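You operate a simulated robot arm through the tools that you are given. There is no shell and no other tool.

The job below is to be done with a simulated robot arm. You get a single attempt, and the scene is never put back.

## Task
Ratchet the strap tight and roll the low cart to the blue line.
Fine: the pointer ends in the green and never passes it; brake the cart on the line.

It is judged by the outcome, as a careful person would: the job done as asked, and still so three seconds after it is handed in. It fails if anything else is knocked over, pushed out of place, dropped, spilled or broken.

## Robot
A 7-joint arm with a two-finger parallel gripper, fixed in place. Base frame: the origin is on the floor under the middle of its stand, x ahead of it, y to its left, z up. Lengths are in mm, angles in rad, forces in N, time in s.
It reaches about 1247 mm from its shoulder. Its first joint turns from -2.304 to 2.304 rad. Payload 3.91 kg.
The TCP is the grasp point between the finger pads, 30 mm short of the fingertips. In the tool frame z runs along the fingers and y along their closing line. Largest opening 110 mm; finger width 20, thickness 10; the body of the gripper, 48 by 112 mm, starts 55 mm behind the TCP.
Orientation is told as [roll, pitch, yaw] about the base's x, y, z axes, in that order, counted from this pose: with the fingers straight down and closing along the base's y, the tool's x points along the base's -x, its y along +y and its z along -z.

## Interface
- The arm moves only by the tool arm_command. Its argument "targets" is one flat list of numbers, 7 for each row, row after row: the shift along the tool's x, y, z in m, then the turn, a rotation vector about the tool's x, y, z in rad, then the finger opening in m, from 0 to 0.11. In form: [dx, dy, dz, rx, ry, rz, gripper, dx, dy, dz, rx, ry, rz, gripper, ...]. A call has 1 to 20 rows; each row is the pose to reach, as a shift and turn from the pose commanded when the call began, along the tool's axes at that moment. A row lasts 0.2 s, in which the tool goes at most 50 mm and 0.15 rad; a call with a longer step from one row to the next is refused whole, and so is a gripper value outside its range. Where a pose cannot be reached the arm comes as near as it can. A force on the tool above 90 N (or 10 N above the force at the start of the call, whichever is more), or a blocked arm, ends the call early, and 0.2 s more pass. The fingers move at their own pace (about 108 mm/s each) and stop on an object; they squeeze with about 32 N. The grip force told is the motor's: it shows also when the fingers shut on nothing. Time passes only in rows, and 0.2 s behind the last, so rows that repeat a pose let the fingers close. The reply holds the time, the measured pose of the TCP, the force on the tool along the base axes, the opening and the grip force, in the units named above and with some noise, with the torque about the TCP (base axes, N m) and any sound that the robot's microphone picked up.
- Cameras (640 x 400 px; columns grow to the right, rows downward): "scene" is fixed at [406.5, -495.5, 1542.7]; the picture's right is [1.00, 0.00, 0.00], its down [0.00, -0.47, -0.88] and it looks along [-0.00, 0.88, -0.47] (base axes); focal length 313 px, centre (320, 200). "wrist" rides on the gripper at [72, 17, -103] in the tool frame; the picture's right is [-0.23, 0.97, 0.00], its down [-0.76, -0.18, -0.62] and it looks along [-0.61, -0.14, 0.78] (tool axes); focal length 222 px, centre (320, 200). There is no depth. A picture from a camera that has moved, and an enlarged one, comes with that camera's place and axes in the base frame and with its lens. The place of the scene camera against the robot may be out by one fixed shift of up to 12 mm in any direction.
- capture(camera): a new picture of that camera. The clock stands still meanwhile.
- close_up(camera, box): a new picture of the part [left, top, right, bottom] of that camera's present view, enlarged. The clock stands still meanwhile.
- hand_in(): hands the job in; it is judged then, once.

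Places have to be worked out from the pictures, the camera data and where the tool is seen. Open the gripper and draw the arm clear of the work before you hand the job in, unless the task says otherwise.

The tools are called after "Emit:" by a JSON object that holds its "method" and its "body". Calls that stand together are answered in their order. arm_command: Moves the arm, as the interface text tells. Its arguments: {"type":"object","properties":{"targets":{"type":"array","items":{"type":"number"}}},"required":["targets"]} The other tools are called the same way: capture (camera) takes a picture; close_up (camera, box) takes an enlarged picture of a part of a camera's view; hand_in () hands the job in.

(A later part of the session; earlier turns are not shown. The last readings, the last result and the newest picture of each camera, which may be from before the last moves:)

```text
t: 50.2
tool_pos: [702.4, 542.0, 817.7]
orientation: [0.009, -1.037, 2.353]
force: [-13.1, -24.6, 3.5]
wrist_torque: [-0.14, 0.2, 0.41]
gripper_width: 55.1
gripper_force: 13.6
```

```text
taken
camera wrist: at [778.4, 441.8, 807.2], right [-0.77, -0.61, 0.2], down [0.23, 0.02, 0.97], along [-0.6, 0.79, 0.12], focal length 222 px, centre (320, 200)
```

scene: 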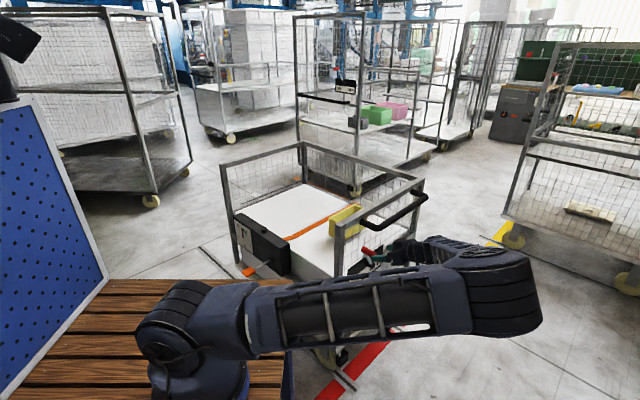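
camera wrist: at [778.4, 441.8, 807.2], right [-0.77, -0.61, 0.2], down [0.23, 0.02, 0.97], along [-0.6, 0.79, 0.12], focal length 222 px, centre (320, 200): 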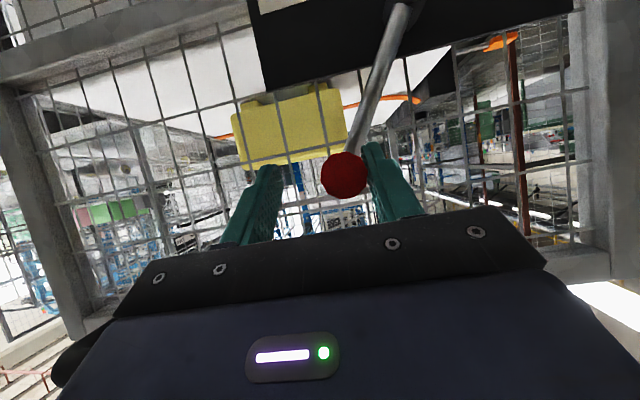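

The lever is hard on its OFF stop (27 N reaction). I open, retract from the knob, then rise and turn the tool upright again.

Emit:
{"method": "arm_command", "body": {"targets": [0, 0.004, 0, 0, 0, 0, 0.08, 0, 0.008, 0, 0, 0, 0, 0.09, 0, 0.008, -0.035, 0, 0, 0, 0.09, 0, 0.008, -0.075, 0, 0, 0, 0.09, 0, 0.008, -0.115, 0, 0, 0, 0.09, 0, 0.008, -0.15, 0, 0, 0, 0.09]}}

Emit:
{"method": "arm_command", "body": {"targets": [-0.0183, 0, -0.0108, 0, 0.13, 0, 0.09, -0.0366, 0, -0.0216, 0, 0.26, 0, 0.09, -0.0549, 0, -0.0324, 0, 0.39, 0, 0.09, -0.0732, 0, -0.0433, 0, 0.52, 0, 0.09, -0.0915, 0, -0.0541, 0, 0.65, 0, 0.09, -0.1098, 0, -0.0649, 0, 0.78, 0, 0.09, -0.1281, 0, -0.0757, 0, 0.91, 0, 0.09, -0.1464, 0, -0.0865, 0, 1.037, 0, 0.09]}}

Emit:
{"method": "capture", "body": {"camera": "wrist"}}

Emit:
{"method": "capture", "body": {"camera": "scene"}}

```text
t: 51.6
tool_pos: [788.8, 449.2, 893.0]
orientation: [0.005, -1.04, 2.355]
force: [0.2, 0.2, 0.0]
wrist_torque: [-0.01, 0.02, 0.04]
gripper_width: 89.9
gripper_force: 0.1
```

```text
t: 53.4
tool_pos: [789.3, 447.2, 1062.1]
orientation: [0.003, 0.002, 2.354]
force: [1.0, 0.2, -1.1]
wrist_torque: [0.07, 0.08, 0.01]
gripper_width: 90.2
gripper_force: 0.1
```

```text
taken
camera wrist: at [827.2, 384.1, 1164.4], right [-0.85, -0.53, 0.0], down [-0.41, 0.67, 0.62], along [-0.33, 0.53, -0.78], focal length 222 px, centre (320, 200)
```

wrist: 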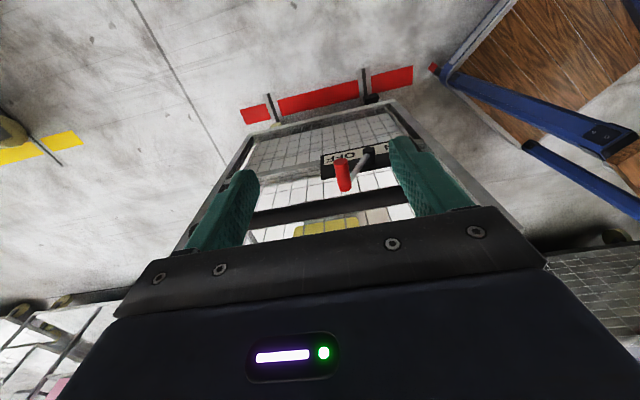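

```text
taken
```

scene: 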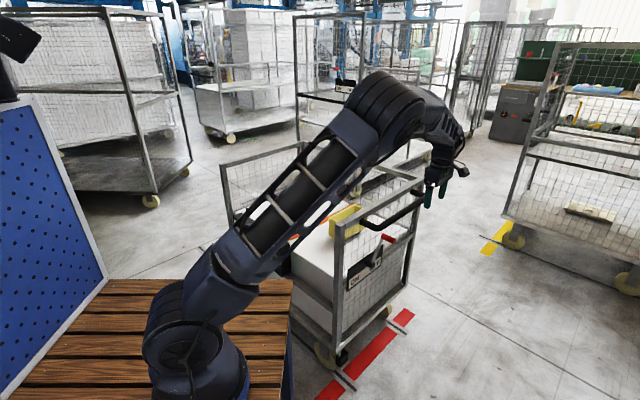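

The lever now leans to OFF. Before turning to the handle I take one enlarged look at the cart's end relative to the red line for measuring.

Emit:
{"method": "close_up", "body": {"camera": "wrist", "box": [220, 50, 440, 190]}}

Emit:
{"method": "arm_command", "body": {"targets": [-0.012, -0.0015, 0, 0, 0, 0.1426, 0.08, -0.024, -0.003, 0, 0, 0, 0.2853, 0.08, -0.036, -0.0045, 0, 0, 0, 0.4279, 0.08, -0.048, -0.006, 0, 0, 0, 0.5705, 0.08, -0.06, -0.0075, 0, 0, 0, 0.7132, 0.08, -0.072, -0.009, 0, 0, 0, 0.8558, 0.08, -0.084, -0.0105, 0, 0, 0, 0.9985, 0.08, -0.096, -0.012, 0, 0, 0, 1.1411, 0.08, -0.108, -0.0135, 0, 0, 0, 1.2837, 0.08, -0.12, -0.015, 0, 0, 0, 1.4264, 0.08, -0.132, -0.016, 0, 0, 0, 1.569, 0.08]}}

Emit:
{"method": "capture", "body": {"camera": "wrist"}}

```text
2.86 times, centred on (330, 120) of wrist
camera zoom: at [827.2, 384.1, 1164.4], right [-0.85, -0.53, 0.0], down [-0.41, 0.67, 0.62], along [-0.33, 0.53, -0.78], focal length 635 px, centre (291, 429)
```

zoom: 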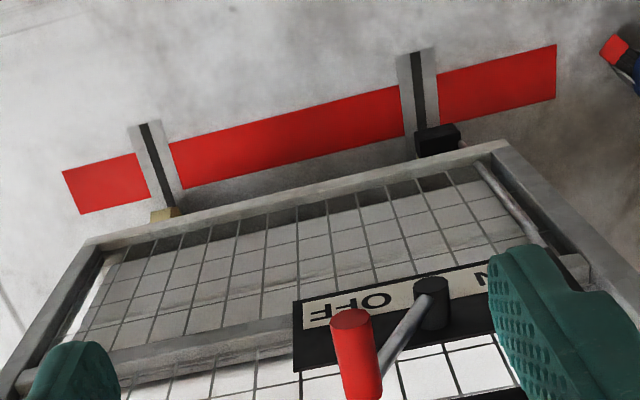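

```text
t: 55.8
tool_pos: [705.0, 552.4, 1062.0]
orientation: [0.0, 0.002, 0.785]
force: [0.9, -0.6, -0.1]
wrist_torque: [0.02, 0.03, -0.03]
gripper_width: 80.0
gripper_force: 0.1
```

```text
taken
camera wrist: at [641.2, 513.6, 1165.0], right [-0.53, 0.85, 0.0], down [0.67, 0.41, 0.62], along [0.53, 0.33, -0.78], focal length 222 px, centre (320, 200)
```

wrist: 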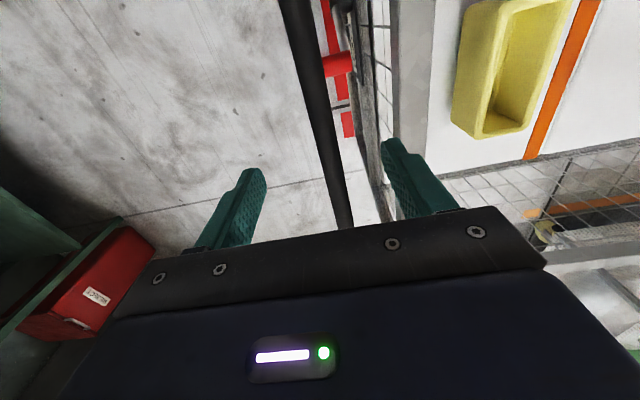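

The cart's end face stands over the middle of the red line, so the move to the blue line is the line spacing, about 607 mm. I lower onto the handle bar again and grip it.

Emit:
{"method": "arm_command", "body": {"targets": [0, 0, 0.04, 0, 0, 0, 0.08, 0, 0, 0.08, 0, 0, 0, 0.08, 0, 0, 0.12, 0, 0, 0, 0.08, 0, 0, 0.158, 0, 0, 0, 0.08, 0, 0, 0.158, 0, 0, 0, 0.04, 0, 0, 0.158, 0, 0, 0, 0.015, 0, 0, 0.158, 0, 0, 0, 0.015, 0, 0, 0.158, 0, 0, 0, 0.015]}}

Emit:
{"method": "capture", "body": {"camera": "wrist"}}

```text
t: 57.6
tool_pos: [704.6, 552.4, 903.8]
orientation: [-0.001, 0.002, 0.786]
force: [8.8, -4.0, -2.9]
wrist_torque: [0.74, -0.78, -0.18]
gripper_width: 25.7
gripper_force: 44.4
```

```text
taken
camera wrist: at [640.0, 512.2, 1006.0], right [-0.53, 0.85, 0.0], down [0.66, 0.41, 0.62], along [0.53, 0.33, -0.78], focal length 222 px, centre (320, 200)
```

wrist: 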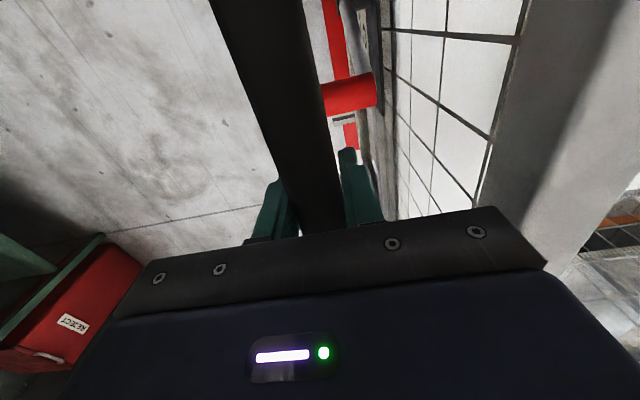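

Gripped at s=-107.6. I start rolling gently along +s.

Emit:
{"method": "arm_command", "body": {"targets": [0, 0.001, 0, 0, 0, 0, 0.015, 0, 0.003, 0, 0, 0, 0, 0.015, 0, 0.006, 0, 0, 0, 0, 0.015, 0, 0.01, 0, 0, 0, 0, 0.015, 0, 0.015, 0, 0, 0, 0, 0.015, 0, 0.021, 0, 0, 0, 0, 0.015, 0, 0.027, 0, 0, 0, 0, 0.015, 0, 0.032, 0, 0, 0, 0, 0.015, 0, 0.036, 0, 0, 0, 0, 0.015, 0, 0.039, 0, 0, 0, 0, 0.015, 0, 0.04, 0, 0, 0, 0, 0.015]}}

Emit:
{"method": "capture", "body": {"camera": "scene"}}

```text
t: 60.0
tool_pos: [680.2, 580.6, 908.6]
orientation: [0.0, -0.004, 0.786]
force: [21.5, 11.6, 11.5]
wrist_torque: [0.55, -0.34, 0.01]
gripper_width: 25.6
gripper_force: 45.1
```

```text
taken
```

scene: 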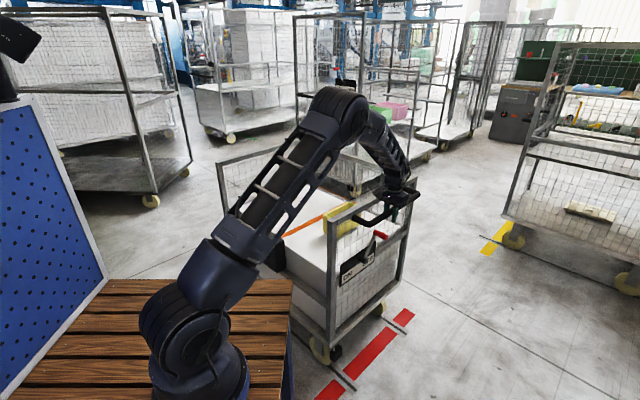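

The cart rolls freely now (moved ~38 mm). I continue with a smooth 268 mm push, gently accelerating and decelerating.

Emit:
{"method": "arm_command", "body": {"targets": [0, 0.003, 0, 0, 0, 0, 0.015, 0, 0.009, 0, 0, 0, 0, 0.015, 0, 0.018, 0, 0, 0, 0, 0.015, 0, 0.03, 0, 0, 0, 0, 0.015, 0, 0.045, 0, 0, 0, 0, 0.015, 0, 0.062, 0, 0, 0, 0, 0.015, 0, 0.08, 0, 0, 0, 0, 0.015, 0, 0.098, 0, 0, 0, 0, 0.015, 0, 0.116, 0, 0, 0, 0, 0.015, 0, 0.134, 0, 0, 0, 0, 0.015, 0, 0.152, 0, 0, 0, 0, 0.015, 0, 0.17, 0, 0, 0, 0, 0.015, 0, 0.188, 0, 0, 0, 0, 0.015, 0, 0.206, 0, 0, 0, 0, 0.015, 0, 0.223, 0, 0, 0, 0, 0.015, 0, 0.238, 0, 0, 0, 0, 0.015, 0, 0.25, 0, 0, 0, 0, 0.015, 0, 0.259, 0, 0, 0, 0, 0.015, 0, 0.265, 0, 0, 0, 0, 0.015, 0, 0.268, 0, 0, 0, 0, 0.015]}}

Emit:
{"method": "capture", "body": {"camera": "scene"}}

Emit:
{"method": "capture", "body": {"camera": "wrist"}}

```text
t: 64.2
tool_pos: [488.7, 769.4, 905.8]
orientation: [0.0, 0.002, 0.786]
force: [-0.9, -9.6, -23.0]
wrist_torque: [-0.46, 0.44, -0.18]
gripper_width: 25.9
gripper_force: 45.0
```

```text
taken
```

scene: 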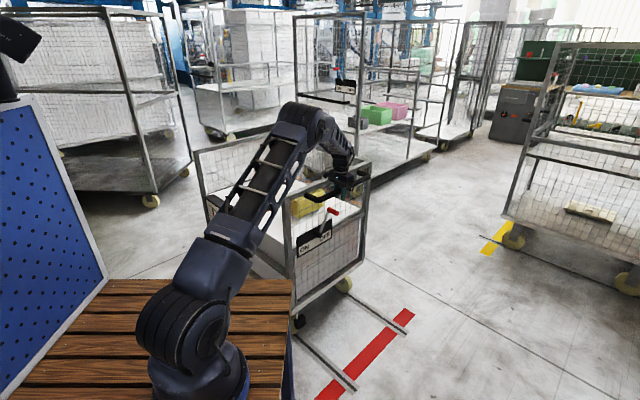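

```text
taken
camera wrist: at [424.3, 730.3, 1008.1], right [-0.53, 0.85, 0.0], down [0.66, 0.41, 0.62], along [0.53, 0.33, -0.78], focal length 222 px, centre (320, 200)
```

wrist: 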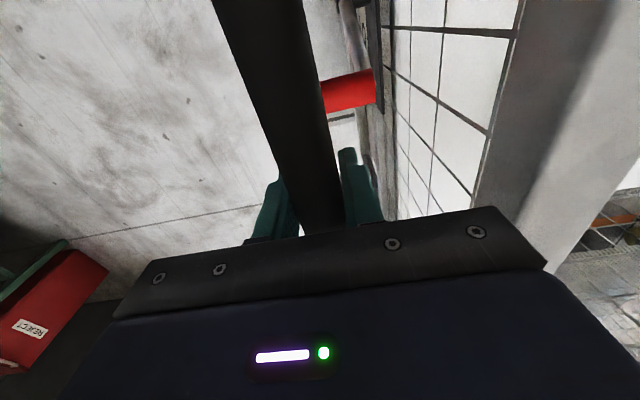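

Moved 306 mm so far; the bin and strap look undisturbed. I continue another 240 mm, stopping short of the blue line to measure.

Emit:
{"method": "arm_command", "body": {"targets": [0, 0.003, 0, 0, 0, 0, 0.015, 0, 0.009, 0, 0, 0, 0, 0.015, 0, 0.018, 0, 0, 0, 0, 0.015, 0, 0.03, 0, 0, 0, 0, 0.015, 0, 0.045, 0, 0, 0, 0, 0.015, 0, 0.061, 0, 0, 0, 0, 0.015, 0, 0.077, 0, 0, 0, 0, 0.015, 0, 0.093, 0, 0, 0, 0, 0.015, 0, 0.109, 0, 0, 0, 0, 0.015, 0, 0.125, 0, 0, 0, 0, 0.015, 0, 0.141, 0, 0, 0, 0, 0.015, 0, 0.157, 0, 0, 0, 0, 0.015, 0, 0.173, 0, 0, 0, 0, 0.015, 0, 0.188, 0, 0, 0, 0, 0.015, 0, 0.201, 0, 0, 0, 0, 0.015, 0, 0.212, 0, 0, 0, 0, 0.015, 0, 0.221, 0, 0, 0, 0, 0.015, 0, 0.229, 0, 0, 0, 0, 0.015, 0, 0.235, 0, 0, 0, 0, 0.015, 0, 0.24, 0, 0, 0, 0, 0.015]}}

Emit:
{"method": "capture", "body": {"camera": "scene"}}

Emit:
{"method": "capture", "body": {"camera": "wrist"}}

Emit:
{"method": "close_up", "body": {"camera": "scene", "box": [220, 200, 360, 340]}}

```text
t: 68.4
tool_pos: [319.0, 941.4, 906.2]
orientation: [0.002, 0.0, 0.785]
force: [17.8, 20.4, 2.0]
wrist_torque: [-0.3, 0.47, -0.04]
gripper_width: 25.6
gripper_force: 45.1
```

```text
taken
```

scene: 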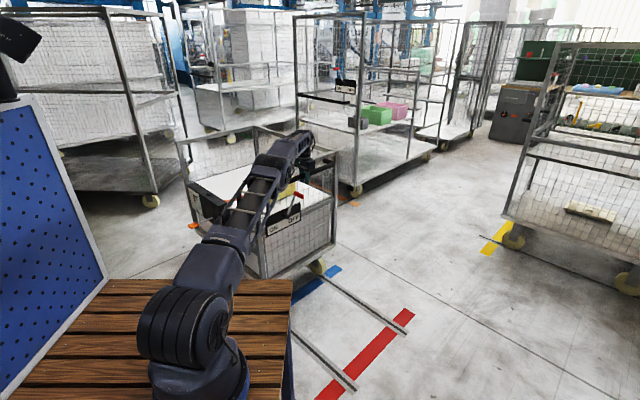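

```text
taken
camera wrist: at [254.6, 900.9, 1008.8], right [-0.53, 0.85, 0.0], down [0.66, 0.41, 0.62], along [0.53, 0.33, -0.78], focal length 222 px, centre (320, 200)
```

wrist: 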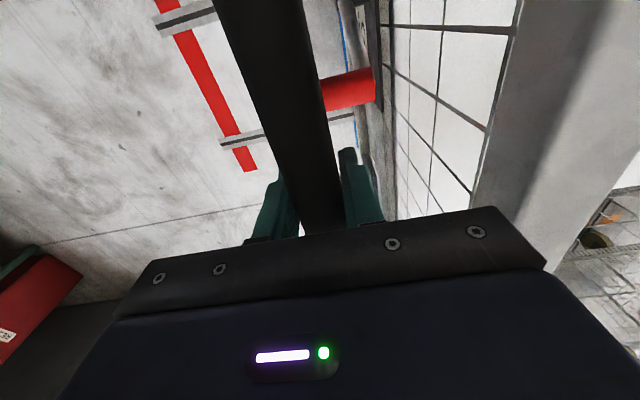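

```text
2.86 times, centred on (290, 270) of scene
camera zoom: at [406.5, -495.5, 1542.7], right [1.0, 0.0, 0.0], down [0.0, -0.47, -0.88], along [0.0, 0.88, -0.47], focal length 895 px, centre (406, 0)
```

zoom: 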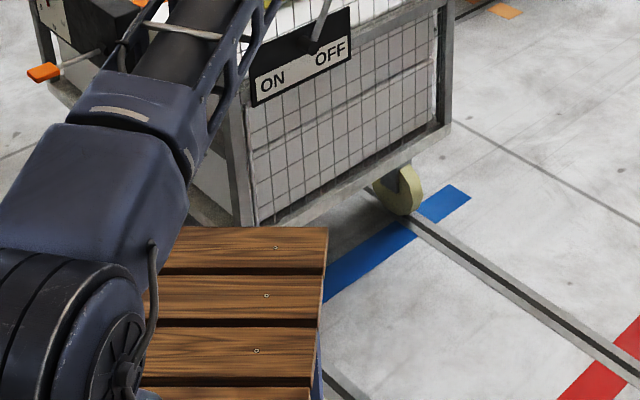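

Moved 548 mm; using the same camera for both lines the spacing is ~603 mm and the cart's end is ~55 mm short of the blue line's centre. I roll the final 55 mm slowly.

Emit:
{"method": "arm_command", "body": {"targets": [0, 0.002, 0, 0, 0, 0, 0.015, 0, 0.006, 0, 0, 0, 0, 0.015, 0, 0.012, 0, 0, 0, 0, 0.015, 0, 0.02, 0, 0, 0, 0, 0.015, 0, 0.029, 0, 0, 0, 0, 0.015, 0, 0.038, 0, 0, 0, 0, 0.015, 0, 0.045, 0, 0, 0, 0, 0.015, 0, 0.05, 0, 0, 0, 0, 0.015, 0, 0.053, 0, 0, 0, 0, 0.015, 0, 0.055, 0, 0, 0, 0, 0.015, 0, 0.055, 0, 0, 0, 0, 0.015, 0, 0.055, 0, 0, 0, 0, 0.015]}}

Emit:
{"method": "capture", "body": {"camera": "scene"}}

Emit:
{"method": "close_up", "body": {"camera": "scene", "box": [240, 200, 360, 320]}}

Emit:
{"method": "close_up", "body": {"camera": "wrist", "box": [320, 0, 420, 180]}}

```text
t: 71.0
tool_pos: [282.4, 951.5, 905.7]
orientation: [0.001, 0.001, 0.786]
force: [31.1, 19.7, -1.3]
wrist_torque: [-0.53, 0.55, 0.04]
gripper_width: 25.7
gripper_force: 44.9
out of reach, approached as far as the arm can: row 4, 5, 6, 7, 8, 9, 10, 11, 12
```

```text
taken
```

scene: 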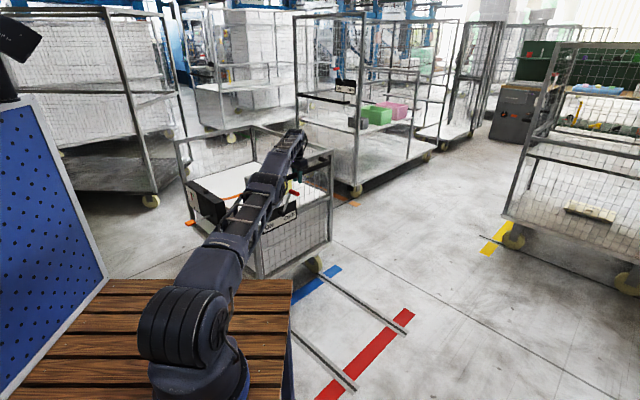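

```text
3.33 times, centred on (300, 260) of scene
camera zoom: at [406.5, -495.5, 1542.7], right [1.0, 0.0, 0.0], down [0.0, -0.47, -0.88], along [0.0, 0.88, -0.47], focal length 1044 px, centre (387, 0)
```

zoom: 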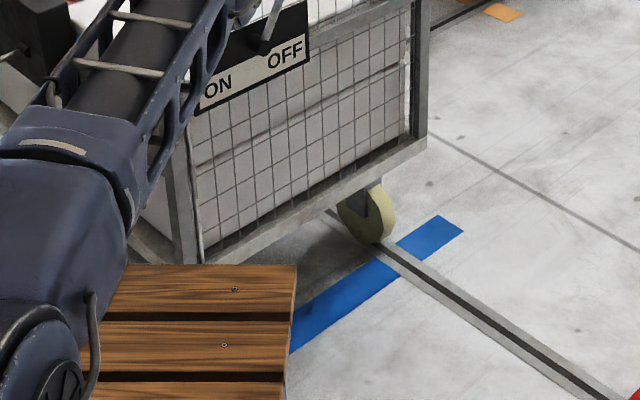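

```text
2.22 times, centred on (370, 90) of wrist
camera zoom: at [217.7, 913.9, 1008.8], right [-0.53, 0.85, 0.0], down [0.66, 0.41, 0.62], along [0.53, 0.33, -0.78], focal length 494 px, centre (209, 444)
```

zoom: 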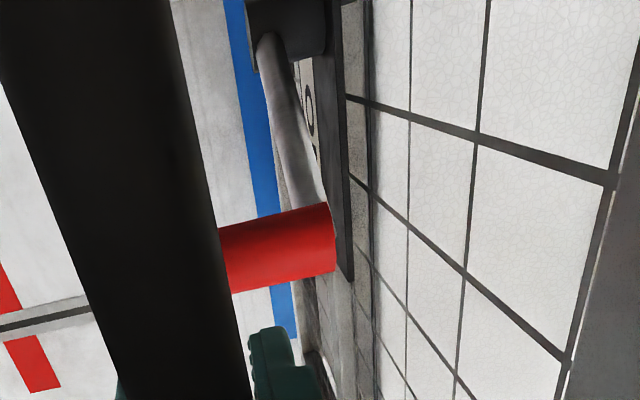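

The arm ran out of reach 22 mm short (moved 581 of ~603 mm). I open, slide along the bar toward the robot (p≈800) where there is more reach, and re-grip.

Emit:
{"method": "arm_command", "body": {"targets": [0, -0.022, 0, 0, 0, 0, 0.05, 0, -0.022, 0, 0, 0, 0, 0.06, 0.025, -0.022, 0, 0, 0, 0, 0.06, 0.05, -0.022, 0, 0, 0, 0, 0.06, 0.075, -0.022, 0, 0, 0, 0, 0.06, 0.09, -0.022, 0, 0, 0, 0, 0.06, 0.09, -0.022, 0, 0, 0, 0, 0.06]}}

Emit:
{"method": "capture", "body": {"camera": "wrist"}}

Emit:
{"method": "capture", "body": {"camera": "scene"}}

```text
t: 72.6
tool_pos: [243.6, 954.0, 917.1]
orientation: [0.0, 0.001, 0.787]
force: [0.5, -0.6, -0.5]
wrist_torque: [-0.01, 0.03, -0.02]
gripper_width: 59.7
gripper_force: 0.0
out of reach, approached as far as the arm can: row 1, 2, 3, 4, 5, 6, 7
```

```text
taken
camera wrist: at [178.3, 915.1, 1020.0], right [-0.53, 0.85, 0.0], down [0.66, 0.41, 0.62], along [0.53, 0.33, -0.78], focal length 222 px, centre (320, 200)
```

wrist: 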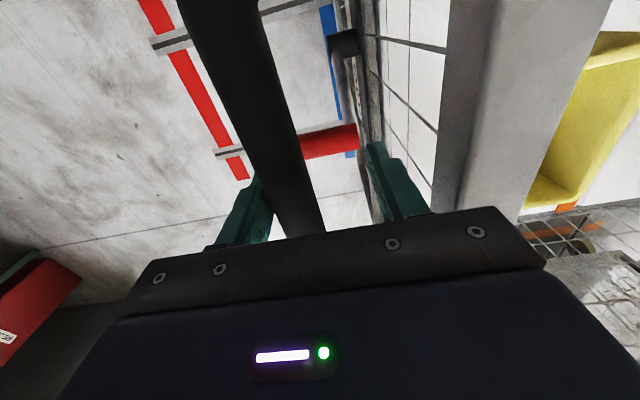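

```text
taken
```

scene: 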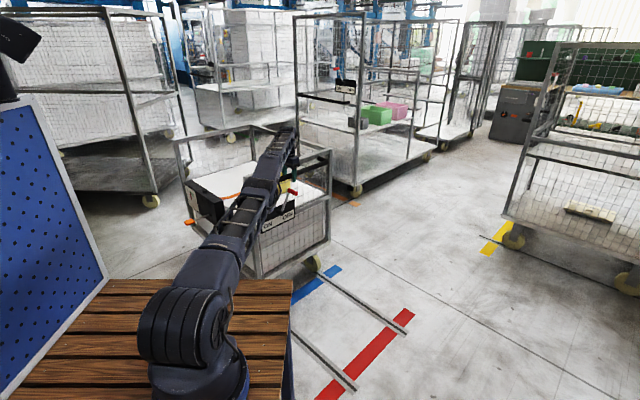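

The arm is stretched near its limit and did not reach the commanded spot; the bar is still loosely between the fingers. I hold the command for a moment to see whether it settles.

Emit:
{"method": "arm_command", "body": {"targets": [0, 0, 0, 0, 0, 0, 0.06, 0, 0, 0, 0, 0, 0, 0.06, 0, 0, 0, 0, 0, 0, 0.06]}}

Emit:
{"method": "close_up", "body": {"camera": "scene", "box": [240, 200, 360, 320]}}

```text
t: 73.4
tool_pos: [243.8, 953.3, 917.0]
orientation: [0.0, 0.001, 0.786]
force: [0.0, -0.7, 0.0]
wrist_torque: [-0.03, 0.0, 0.0]
gripper_width: 59.9
gripper_force: 0.0
```

```text
3.33 times, centred on (300, 260) of scene
camera zoom: at [406.5, -495.5, 1542.7], right [1.0, 0.0, 0.0], down [0.0, -0.47, -0.88], along [0.0, 0.88, -0.47], focal length 1044 px, centre (387, 0)
```

zoom: 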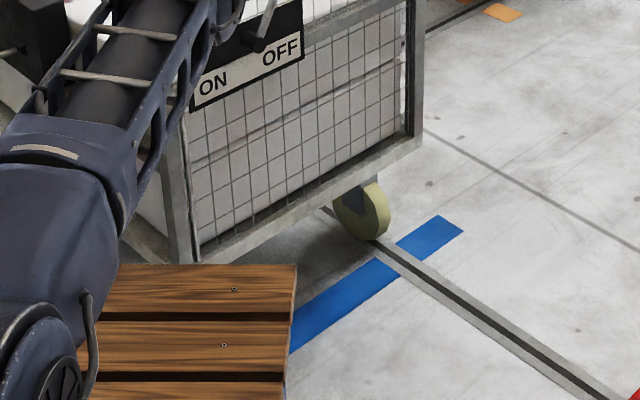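

The arm has settled there with the command reset to this pose, and the cart has crept to about the line's edge. I raise the fingers clear of the bar first.

Emit:
{"method": "arm_command", "body": {"targets": [0, 0, -0.02, 0, 0, 0, 0.07, 0, 0, -0.05, 0, 0, 0, 0.08, 0, 0, -0.08, 0, 0, 0, 0.08, 0, 0, -0.08, 0, 0, 0, 0.08]}}

Emit:
{"method": "capture", "body": {"camera": "wrist"}}

Emit:
{"method": "capture", "body": {"camera": "scene"}}

```text
t: 74.4
tool_pos: [240.8, 948.5, 994.3]
orientation: [0.001, 0.003, 0.787]
force: [-0.2, -0.1, -0.1]
wrist_torque: [0.0, -0.02, 0.0]
gripper_width: 80.2
gripper_force: 0.0
out of reach, approached as far as the arm can: row 2, 3, 4
```

```text
taken
camera wrist: at [176.2, 909.1, 1095.9], right [-0.53, 0.85, 0.0], down [0.66, 0.41, 0.62], along [0.53, 0.33, -0.78], focal length 222 px, centre (320, 200)
```

wrist: 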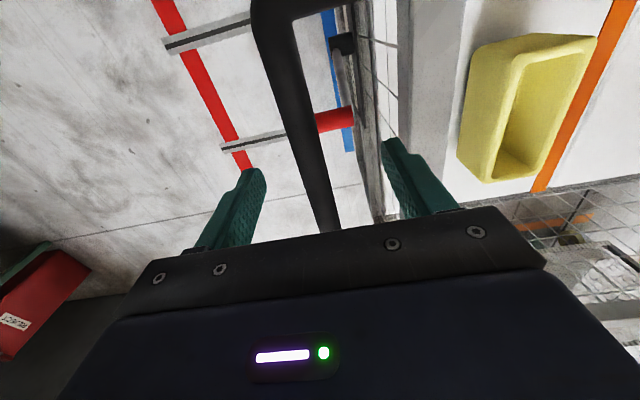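

```text
taken
```

scene: 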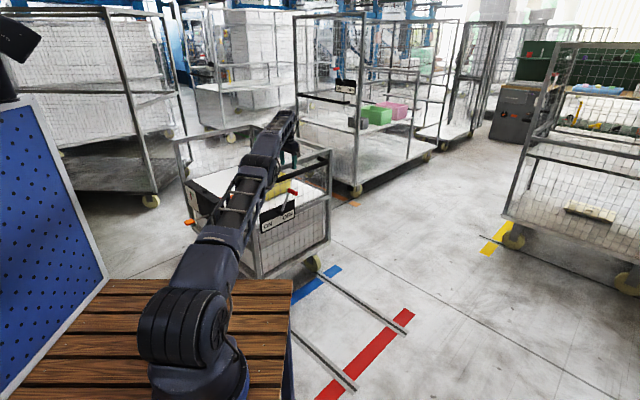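

Bar now at s≈483.5, i.e. the cart has travelled ~591 mm and needs ~12 mm more. I shift toward the robot (p≈800) and centre over the bar at this height.

Emit:
{"method": "arm_command", "body": {"targets": [0.015, -0.006, 0, 0, 0, 0, 0.08, 0.03, -0.012, 0, 0, 0, 0, 0.08, 0.044, -0.018, 0, 0, 0, 0, 0.08, 0.044, -0.018, 0, 0, 0, 0, 0.08]}}

Emit:
{"method": "capture", "body": {"camera": "wrist"}}

```text
t: 75.4
tool_pos: [222.5, 902.6, 991.8]
orientation: [0.0, 0.002, 0.783]
force: [-0.5, 0.1, 0.3]
wrist_torque: [0.01, 0.05, 0.01]
gripper_width: 80.0
gripper_force: 0.0
```

```text
taken
camera wrist: at [157.7, 864.9, 1095.3], right [-0.53, 0.85, 0.0], down [0.66, 0.41, 0.62], along [0.53, 0.33, -0.78], focal length 222 px, centre (320, 200)
```

wrist: 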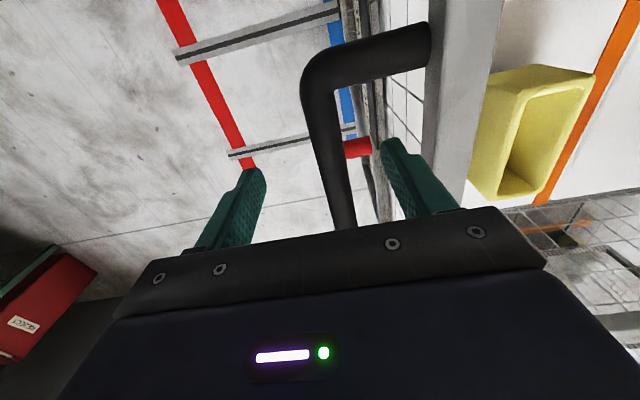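

Now well within reach at p≈796, s≈481, with the bar between the fingers. I descend, grip, and hold.

Emit:
{"method": "arm_command", "body": {"targets": [0, 0.002, 0.03, 0, 0, 0, 0.08, 0, 0.002, 0.06, 0, 0, 0, 0.08, 0, 0.002, 0.087, 0, 0, 0, 0.08, 0, 0.002, 0.087, 0, 0, 0, 0.05, 0, 0.002, 0.087, 0, 0, 0, 0.015, 0, 0.002, 0.087, 0, 0, 0, 0.015, 0, 0.002, 0.087, 0, 0, 0, 0.015]}}

Emit:
{"method": "close_up", "body": {"camera": "scene", "box": [240, 200, 360, 320]}}

Emit:
{"method": "capture", "body": {"camera": "wrist"}}

```text
t: 77.0
tool_pos: [220.4, 901.7, 905.2]
orientation: [0.0, 0.003, 0.788]
force: [-4.5, -15.2, 2.7]
wrist_torque: [-0.37, 0.2, 0.0]
gripper_width: 25.7
gripper_force: 44.9
```

```text
3.33 times, centred on (300, 260) of scene
camera zoom: at [406.5, -495.5, 1542.7], right [1.0, 0.0, 0.0], down [0.0, -0.47, -0.88], along [0.0, 0.88, -0.47], focal length 1044 px, centre (387, 0)
```

zoom: 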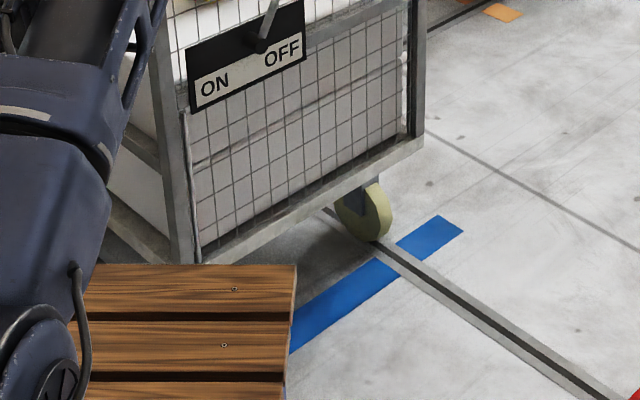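

```text
taken
camera wrist: at [155.6, 863.5, 1007.4], right [-0.53, 0.85, 0.0], down [0.66, 0.41, 0.62], along [0.53, 0.33, -0.78], focal length 222 px, centre (320, 200)
```

wrist: 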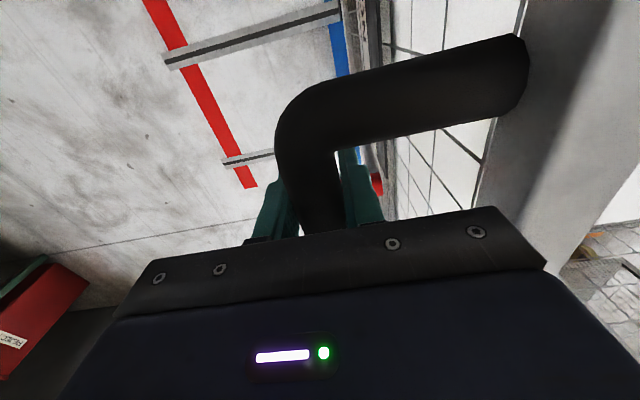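

Gripped at s=481.7 (travel 589 mm). I zoom on the cart's far bottom corner and the blue line to measure the remaining distance.

Emit:
{"method": "close_up", "body": {"camera": "scene", "box": [290, 230, 350, 290]}}

Emit:
{"method": "close_up", "body": {"camera": "wrist", "box": [300, 0, 400, 190]}}

```text
6.67 times, centred on (320, 260) of scene
camera zoom: at [406.5, -495.5, 1542.7], right [1.0, 0.0, 0.0], down [0.0, -0.47, -0.88], along [0.0, 0.88, -0.47], focal length 2088 px, centre (320, -200)
```

zoom: 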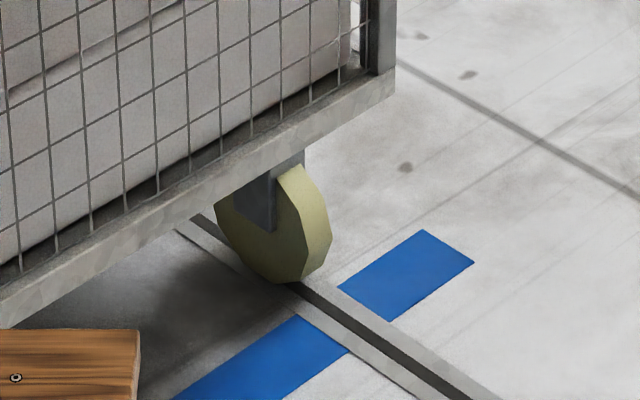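

```text
2.11 times, centred on (350, 95) of wrist
camera zoom: at [155.6, 863.5, 1007.4], right [-0.53, 0.85, 0.0], down [0.66, 0.41, 0.62], along [0.53, 0.33, -0.78], focal length 468 px, centre (257, 421)
```

zoom: 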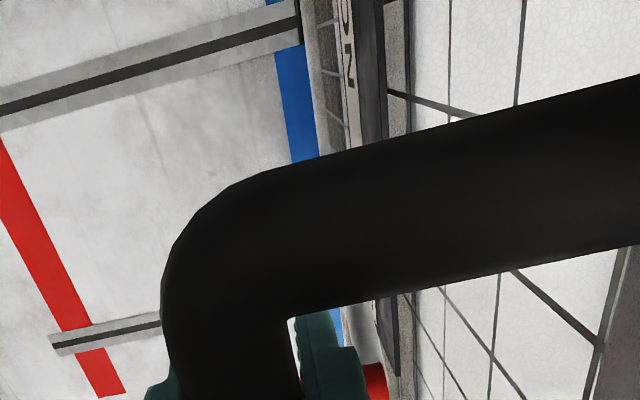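

Refined wrist-view geometry gives a line spacing of ~600 mm with the end face starting at the red line's middle, so ~11–12 mm remain. I roll the last bit slowly.

Emit:
{"method": "arm_command", "body": {"targets": [0, 0.001, 0, 0, 0, 0, 0.015, 0, 0.003, 0, 0, 0, 0, 0.015, 0, 0.006, 0, 0, 0, 0, 0.015, 0, 0.009, 0, 0, 0, 0, 0.015, 0, 0.011, 0, 0, 0, 0, 0.015, 0, 0.012, 0, 0, 0, 0, 0.015, 0, 0.012, 0, 0, 0, 0, 0.015, 0, 0.012, 0, 0, 0, 0, 0.015]}}

Emit:
{"method": "close_up", "body": {"camera": "scene", "box": [290, 230, 350, 290]}}

```text
t: 78.8
tool_pos: [213.4, 915.1, 903.7]
orientation: [0.0, -0.002, 0.786]
force: [23.7, 14.3, 3.5]
wrist_torque: [0.12, 0.05, 0.0]
gripper_width: 25.8
gripper_force: 45.0
```

```text
6.67 times, centred on (320, 260) of scene
camera zoom: at [406.5, -495.5, 1542.7], right [1.0, 0.0, 0.0], down [0.0, -0.47, -0.88], along [0.0, 0.88, -0.47], focal length 2088 px, centre (320, -200)
```

zoom: 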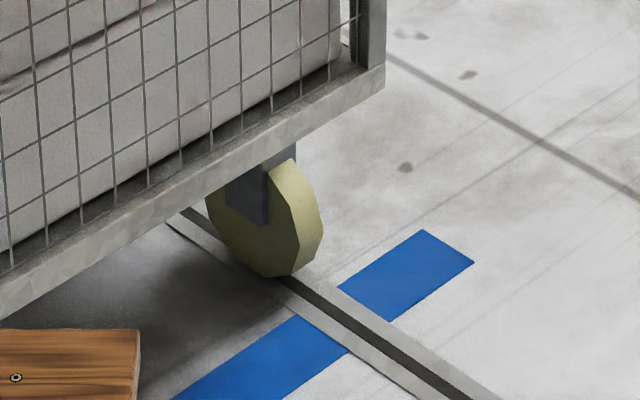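

The cart has travelled 604 mm and its end stands over the blue line just as it did over the red. I open the fingers and lift off the bar.

Emit:
{"method": "arm_command", "body": {"targets": [0, 0, 0, 0, 0, 0, 0.04, 0, 0, 0, 0, 0, 0, 0.07, 0, 0, 0, 0, 0, 0, 0.08, 0, 0, -0.03, 0, 0, 0, 0.08, 0, 0, -0.06, 0, 0, 0, 0.08, 0, 0, -0.09, 0, 0, 0, 0.08]}}

Emit:
{"method": "capture", "body": {"camera": "wrist"}}

Emit:
{"method": "close_up", "body": {"camera": "scene", "box": [290, 230, 350, 290]}}

```text
t: 80.2
tool_pos: [212.4, 913.0, 995.8]
orientation: [0.0, 0.002, 0.786]
force: [0.6, 0.2, -0.2]
wrist_torque: [-0.03, 0.03, 0.02]
gripper_width: 80.3
gripper_force: 0.0
```

```text
taken
camera wrist: at [147.2, 875.5, 1098.6], right [-0.53, 0.85, 0.0], down [0.66, 0.41, 0.62], along [0.53, 0.33, -0.78], focal length 222 px, centre (320, 200)
```

wrist: 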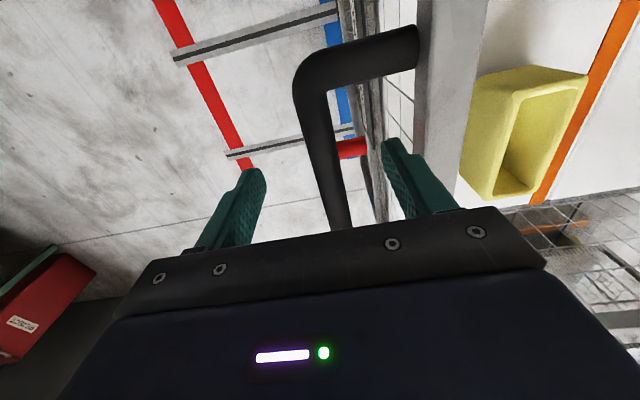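

```text
6.67 times, centred on (320, 260) of scene
camera zoom: at [406.5, -495.5, 1542.7], right [1.0, 0.0, 0.0], down [0.0, -0.47, -0.88], along [0.0, 0.88, -0.47], focal length 2088 px, centre (320, -200)
```

zoom: 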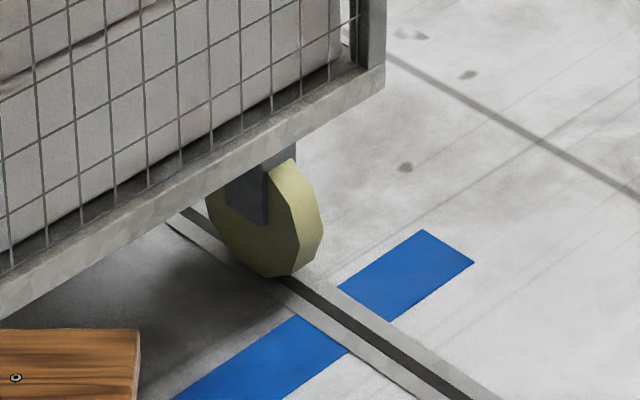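

The cart stayed put; its end face is at about s=565 with the blue line's centre near 566. I now move outward and turn the tool 90° to address the brake lever from outside again.

Emit:
{"method": "arm_command", "body": {"targets": [-0.0028, -0.0129, 0, 0, 0, -0.1309, 0.08, -0.0057, -0.0258, 0, 0, 0, -0.2618, 0.08, -0.0085, -0.0388, 0, 0, 0, -0.3928, 0.08, -0.0113, -0.0517, 0, 0, 0, -0.5237, 0.08, -0.0142, -0.0646, 0, 0, 0, -0.6546, 0.08, -0.017, -0.0775, 0, 0, 0, -0.7855, 0.08, -0.0198, -0.0904, 0, 0, 0, -0.9164, 0.08, -0.0227, -0.1033, 0, 0, 0, -1.0473, 0.08, -0.0255, -0.1163, 0, 0, 0, -1.1783, 0.08, -0.0283, -0.1292, 0, 0, 0, -1.3092, 0.08, -0.0312, -0.1421, 0, 0, 0, -1.4401, 0.08, -0.034, -0.155, 0, 0, 0, -1.571, 0.08]}}

Emit:
{"method": "capture", "body": {"camera": "wrist"}}

Emit:
{"method": "capture", "body": {"camera": "scene"}}

```text
t: 82.8
tool_pos: [344.1, 830.1, 994.1]
orientation: [0.003, 0.001, 2.36]
force: [-1.3, 0.5, 0.2]
wrist_torque: [-0.01, -0.01, 0.02]
gripper_width: 80.1
gripper_force: 0.2
```

```text
taken
camera wrist: at [383.3, 767.7, 1096.3], right [-0.85, -0.53, 0.0], down [-0.41, 0.66, 0.62], along [-0.33, 0.53, -0.78], focal length 222 px, centre (320, 200)
```

wrist: 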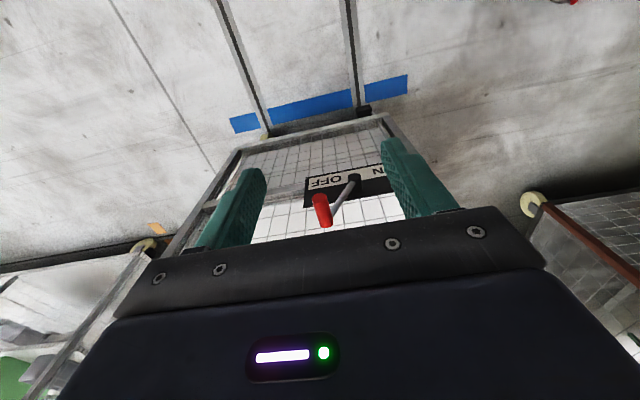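

```text
taken
```

scene: 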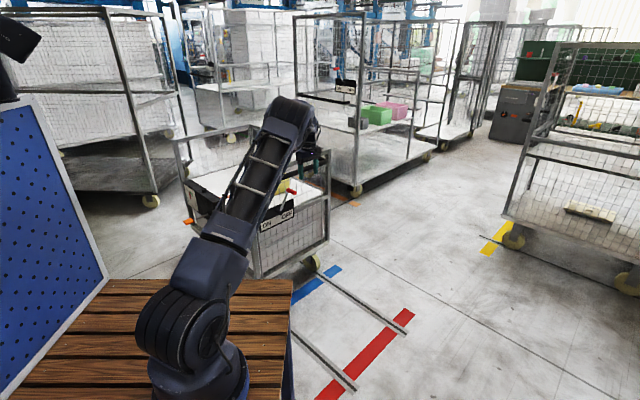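

Good view of the cart end against the blue line and of the lever at OFF. I zoom in to compare with the earlier view at the red line and to locate the knob.

Emit:
{"method": "close_up", "body": {"camera": "wrist", "box": [220, 60, 440, 200]}}

Emit:
{"method": "close_up", "body": {"camera": "wrist", "box": [280, 150, 420, 240]}}

```text
2.86 times, centred on (330, 130) of wrist
camera zoom: at [383.3, 767.7, 1096.3], right [-0.85, -0.53, 0.0], down [-0.41, 0.66, 0.62], along [-0.33, 0.53, -0.78], focal length 635 px, centre (291, 400)
```

zoom: 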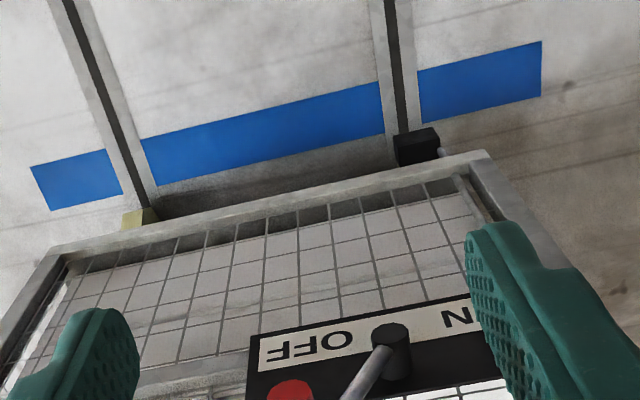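

```text
4.44 times, centred on (350, 195) of wrist
camera zoom: at [383.3, 767.7, 1096.3], right [-0.85, -0.53, 0.0], down [-0.41, 0.66, 0.62], along [-0.33, 0.53, -0.78], focal length 987 px, centre (187, 222)
```

zoom: 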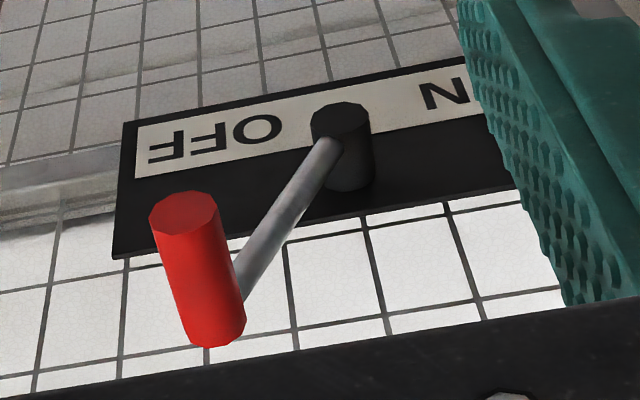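

The cart end straddles the blue line's centre within a few mm (hub shift also gives 603 mm travel). The knob is at p≈865, z≈812, outer end near s≈480; I begin tilting the tool toward it in two halves, watching the arm's posture.

Emit:
{"method": "arm_command", "body": {"targets": [-0.0039, -0.0031, 0.0118, 0, -0.13, 0, 0.08, -0.0078, -0.0062, 0.0235, 0, -0.26, 0, 0.08, -0.0116, -0.0094, 0.0353, 0, -0.39, 0, 0.08, -0.0155, -0.0125, 0.047, 0, -0.52, 0, 0.08]}}

Emit:
{"method": "capture", "body": {"camera": "scene"}}

Emit:
{"method": "capture", "body": {"camera": "wrist"}}

```text
t: 83.8
tool_pos: [341.6, 849.5, 946.0]
orientation: [0.001, -0.524, 2.356]
force: [-1.5, 0.9, 0.8]
wrist_torque: [-0.03, -0.08, -0.02]
gripper_width: 80.1
gripper_force: 0.1
```

```text
taken
```

scene: 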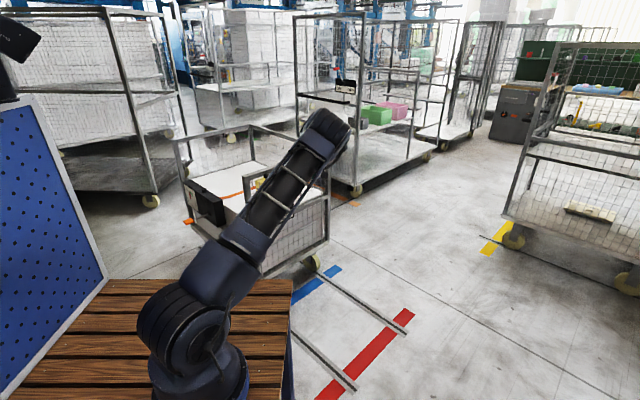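

```text
taken
camera wrist: at [409.1, 757.6, 1000.3], right [-0.83, -0.55, 0.11], down [-0.12, 0.37, 0.92], along [-0.55, 0.75, -0.37], focal length 222 px, centre (320, 200)
```

wrist: 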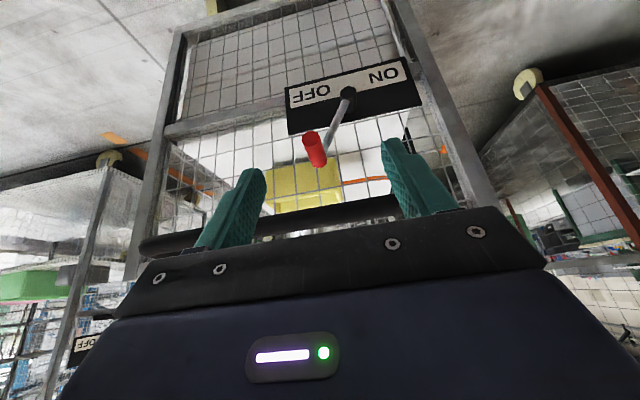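

Posture is fine. I complete the tilt and come level with the knob at a standoff.

Emit:
{"method": "arm_command", "body": {"targets": [0.0023, -0.0045, 0.012, 0, -0.13, 0, 0.08, 0.0045, -0.009, 0.024, 0, -0.26, 0, 0.08, 0.0068, -0.0135, 0.036, 0, -0.39, 0, 0.08, 0.009, -0.018, 0.048, 0, -0.52, 0, 0.08, 0.009, -0.018, 0.048, 0, -0.52, 0, 0.08]}}

Emit:
{"method": "capture", "body": {"camera": "scene"}}

Emit:
{"method": "capture", "body": {"camera": "wrist"}}

```text
t: 85.0
tool_pos: [343.8, 874.8, 900.5]
orientation: [0.003, -1.042, 2.355]
force: [-1.0, 0.0, -0.5]
wrist_torque: [0.0, 0.0, -0.01]
gripper_width: 79.9
gripper_force: 0.1
```

```text
taken
```

scene: 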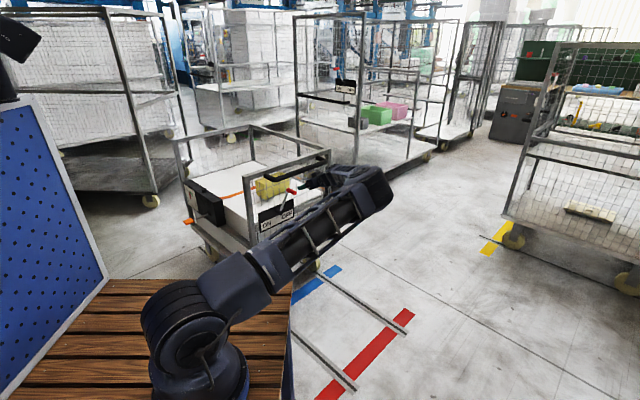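

```text
taken
camera wrist: at [419.3, 774.3, 889.9], right [-0.77, -0.61, 0.2], down [0.23, 0.02, 0.97], along [-0.59, 0.79, 0.13], focal length 222 px, centre (320, 200)
```

wrist: 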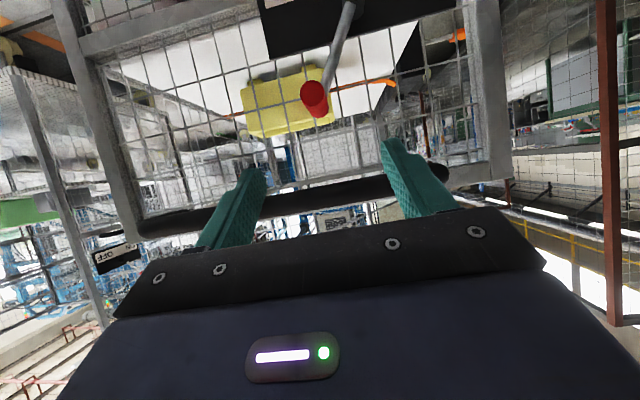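

Knob is ahead and slightly below the finger axis. I advance about 60% of the way and check alignment.

Emit:
{"method": "arm_command", "body": {"targets": [0.0032, -0.001, 0.029, 0, 0, 0, 0.08, 0.0064, -0.002, 0.058, 0, 0, 0, 0.08, 0.0095, -0.003, 0.088, 0, 0, 0, 0.08]}}

Emit:
{"method": "capture", "body": {"camera": "wrist"}}

Emit:
{"method": "close_up", "body": {"camera": "scene", "box": [240, 130, 400, 250]}}

```text
t: 85.8
tool_pos: [298.8, 927.2, 847.7]
orientation: [0.002, -1.04, 2.354]
force: [0.6, -0.5, 0.4]
wrist_torque: [0.03, -0.01, 0.03]
gripper_width: 80.1
gripper_force: 0.2
```

```text
taken
camera wrist: at [374.1, 826.2, 836.6], right [-0.77, -0.61, 0.2], down [0.23, 0.02, 0.97], along [-0.59, 0.79, 0.13], focal length 222 px, centre (320, 200)
```

wrist: 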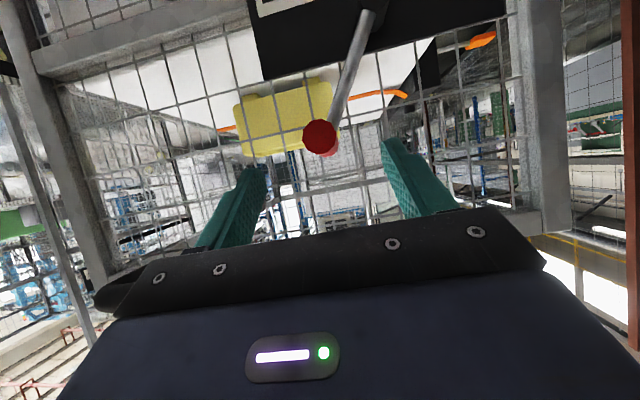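

```text
3.33 times, centred on (320, 190) of scene
camera zoom: at [406.5, -495.5, 1542.7], right [1.0, 0.0, 0.0], down [0.0, -0.47, -0.88], along [0.0, 0.88, -0.47], focal length 1044 px, centre (320, 233)
```

zoom: 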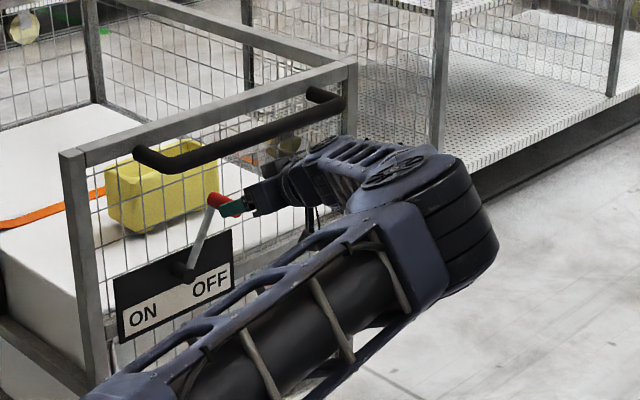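

Aligned (knob centred between fingers). I advance the remaining 60 mm to straddle the knob.

Emit:
{"method": "arm_command", "body": {"targets": [0.0015, 0, 0.02, 0, 0, 0, 0.08, 0.003, 0, 0.04, 0, 0, 0, 0.08, 0.0043, 0, 0.06, 0, 0, 0, 0.08]}}

Emit:
{"method": "capture", "body": {"camera": "wrist"}}

```text
t: 86.6
tool_pos: [262.1, 960.5, 814.6]
orientation: [0.003, -1.039, 2.355]
force: [0.3, 0.1, 0.1]
wrist_torque: [0.0, 0.01, -0.01]
gripper_width: 80.0
gripper_force: 0.0
```

```text
taken
camera wrist: at [336.9, 859.4, 803.5], right [-0.77, -0.61, 0.2], down [0.23, 0.02, 0.97], along [-0.59, 0.79, 0.13], focal length 222 px, centre (320, 200)
```

wrist: 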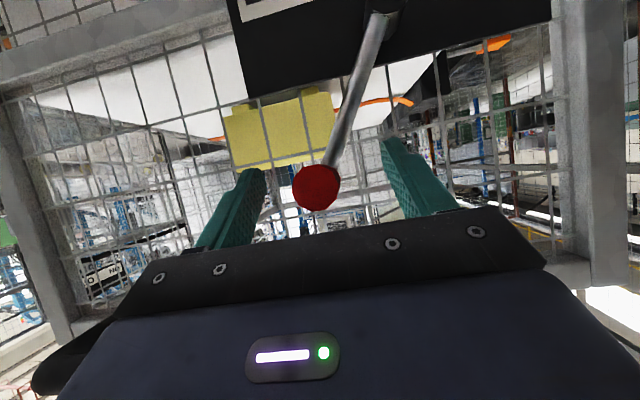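

The knob is between the fingers. I narrow to 42 mm and sweep it over the top to the ON side (-p), following its arc.

Emit:
{"method": "arm_command", "body": {"targets": [0, 0, 0, 0, 0, 0, 0.042, 0, 0, 0, 0, 0, 0, 0.042, -0.0035, 0.011, -0.002, 0, 0, 0, 0.042, -0.0069, 0.0225, -0.004, 0, 0, 0, 0.042, -0.0112, 0.0425, -0.0066, 0, 0, 0, 0.042, -0.0155, 0.0625, -0.0091, 0, 0, 0, 0.042, -0.0164, 0.0785, -0.0096, 0, 0, 0, 0.042, -0.0147, 0.0975, -0.0086, 0, 0, 0, 0.042, -0.0104, 0.1175, -0.0061, 0, 0, 0, 0.042, -0.0052, 0.1325, -0.003, 0, 0, 0, 0.042, 0, 0.1425, 0, 0, 0, 0, 0.042]}}

Emit:
{"method": "capture", "body": {"camera": "wrist"}}

Emit:
{"method": "close_up", "body": {"camera": "scene", "box": [240, 130, 400, 250]}}

```text
t: 89.0
tool_pos: [162.9, 861.5, 814.0]
orientation: [0.002, -1.042, 2.355]
force: [8.8, 7.5, 5.1]
wrist_torque: [0.08, -0.06, -0.04]
gripper_width: 48.0
gripper_force: 6.0
```

```text
taken
camera wrist: at [237.8, 760.6, 803.5], right [-0.77, -0.61, 0.2], down [0.23, 0.02, 0.97], along [-0.59, 0.8, 0.13], focal length 222 px, centre (320, 200)
```

wrist: 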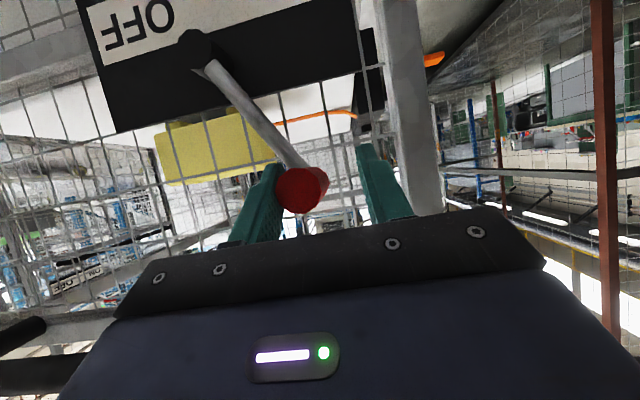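

```text
3.33 times, centred on (320, 190) of scene
camera zoom: at [406.5, -495.5, 1542.7], right [1.0, 0.0, 0.0], down [0.0, -0.47, -0.88], along [0.0, 0.88, -0.47], focal length 1044 px, centre (320, 233)
```

zoom: 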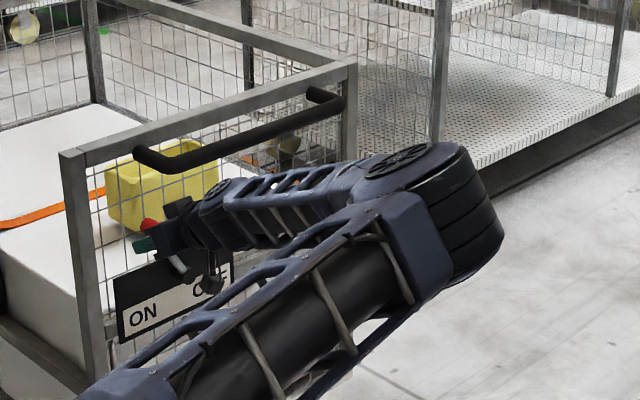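

The lever is against the ON stop side (reaction ~11 N, knob at p≈735 as initially). I press it a few mm more to be sure it is fully seated.

Emit:
{"method": "arm_command", "body": {"targets": [0, 0.004, 0, 0, 0, 0, 0.042, 0, 0.008, 0, 0, 0, 0, 0.042, 0, 0.008, 0, 0, 0, 0, 0.042]}}

Emit:
{"method": "close_up", "body": {"camera": "wrist", "box": [80, 0, 440, 240]}}

```text
t: 89.8
tool_pos: [156.6, 853.8, 813.7]
orientation: [0.0, -1.04, 2.354]
force: [22.5, 37.8, 8.6]
wrist_torque: [0.42, -0.07, 0.18]
gripper_width: 63.0
gripper_force: 20.6
```

```text
1.67 times, centred on (260, 120) of wrist
camera zoom: at [232.3, 754.8, 803.1], right [-0.77, -0.61, 0.2], down [0.23, 0.02, 0.97], along [-0.59, 0.8, 0.13], focal length 370 px, centre (420, 333)
```

zoom: 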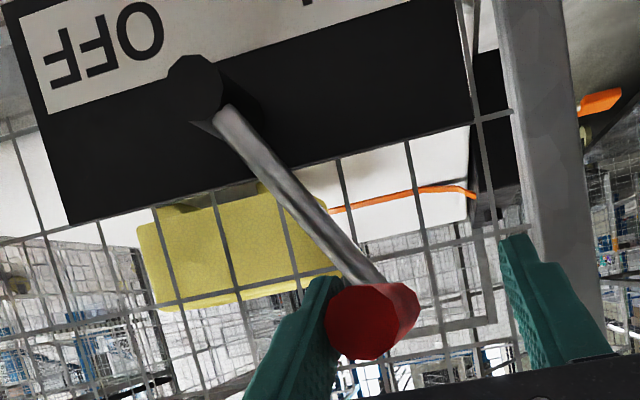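

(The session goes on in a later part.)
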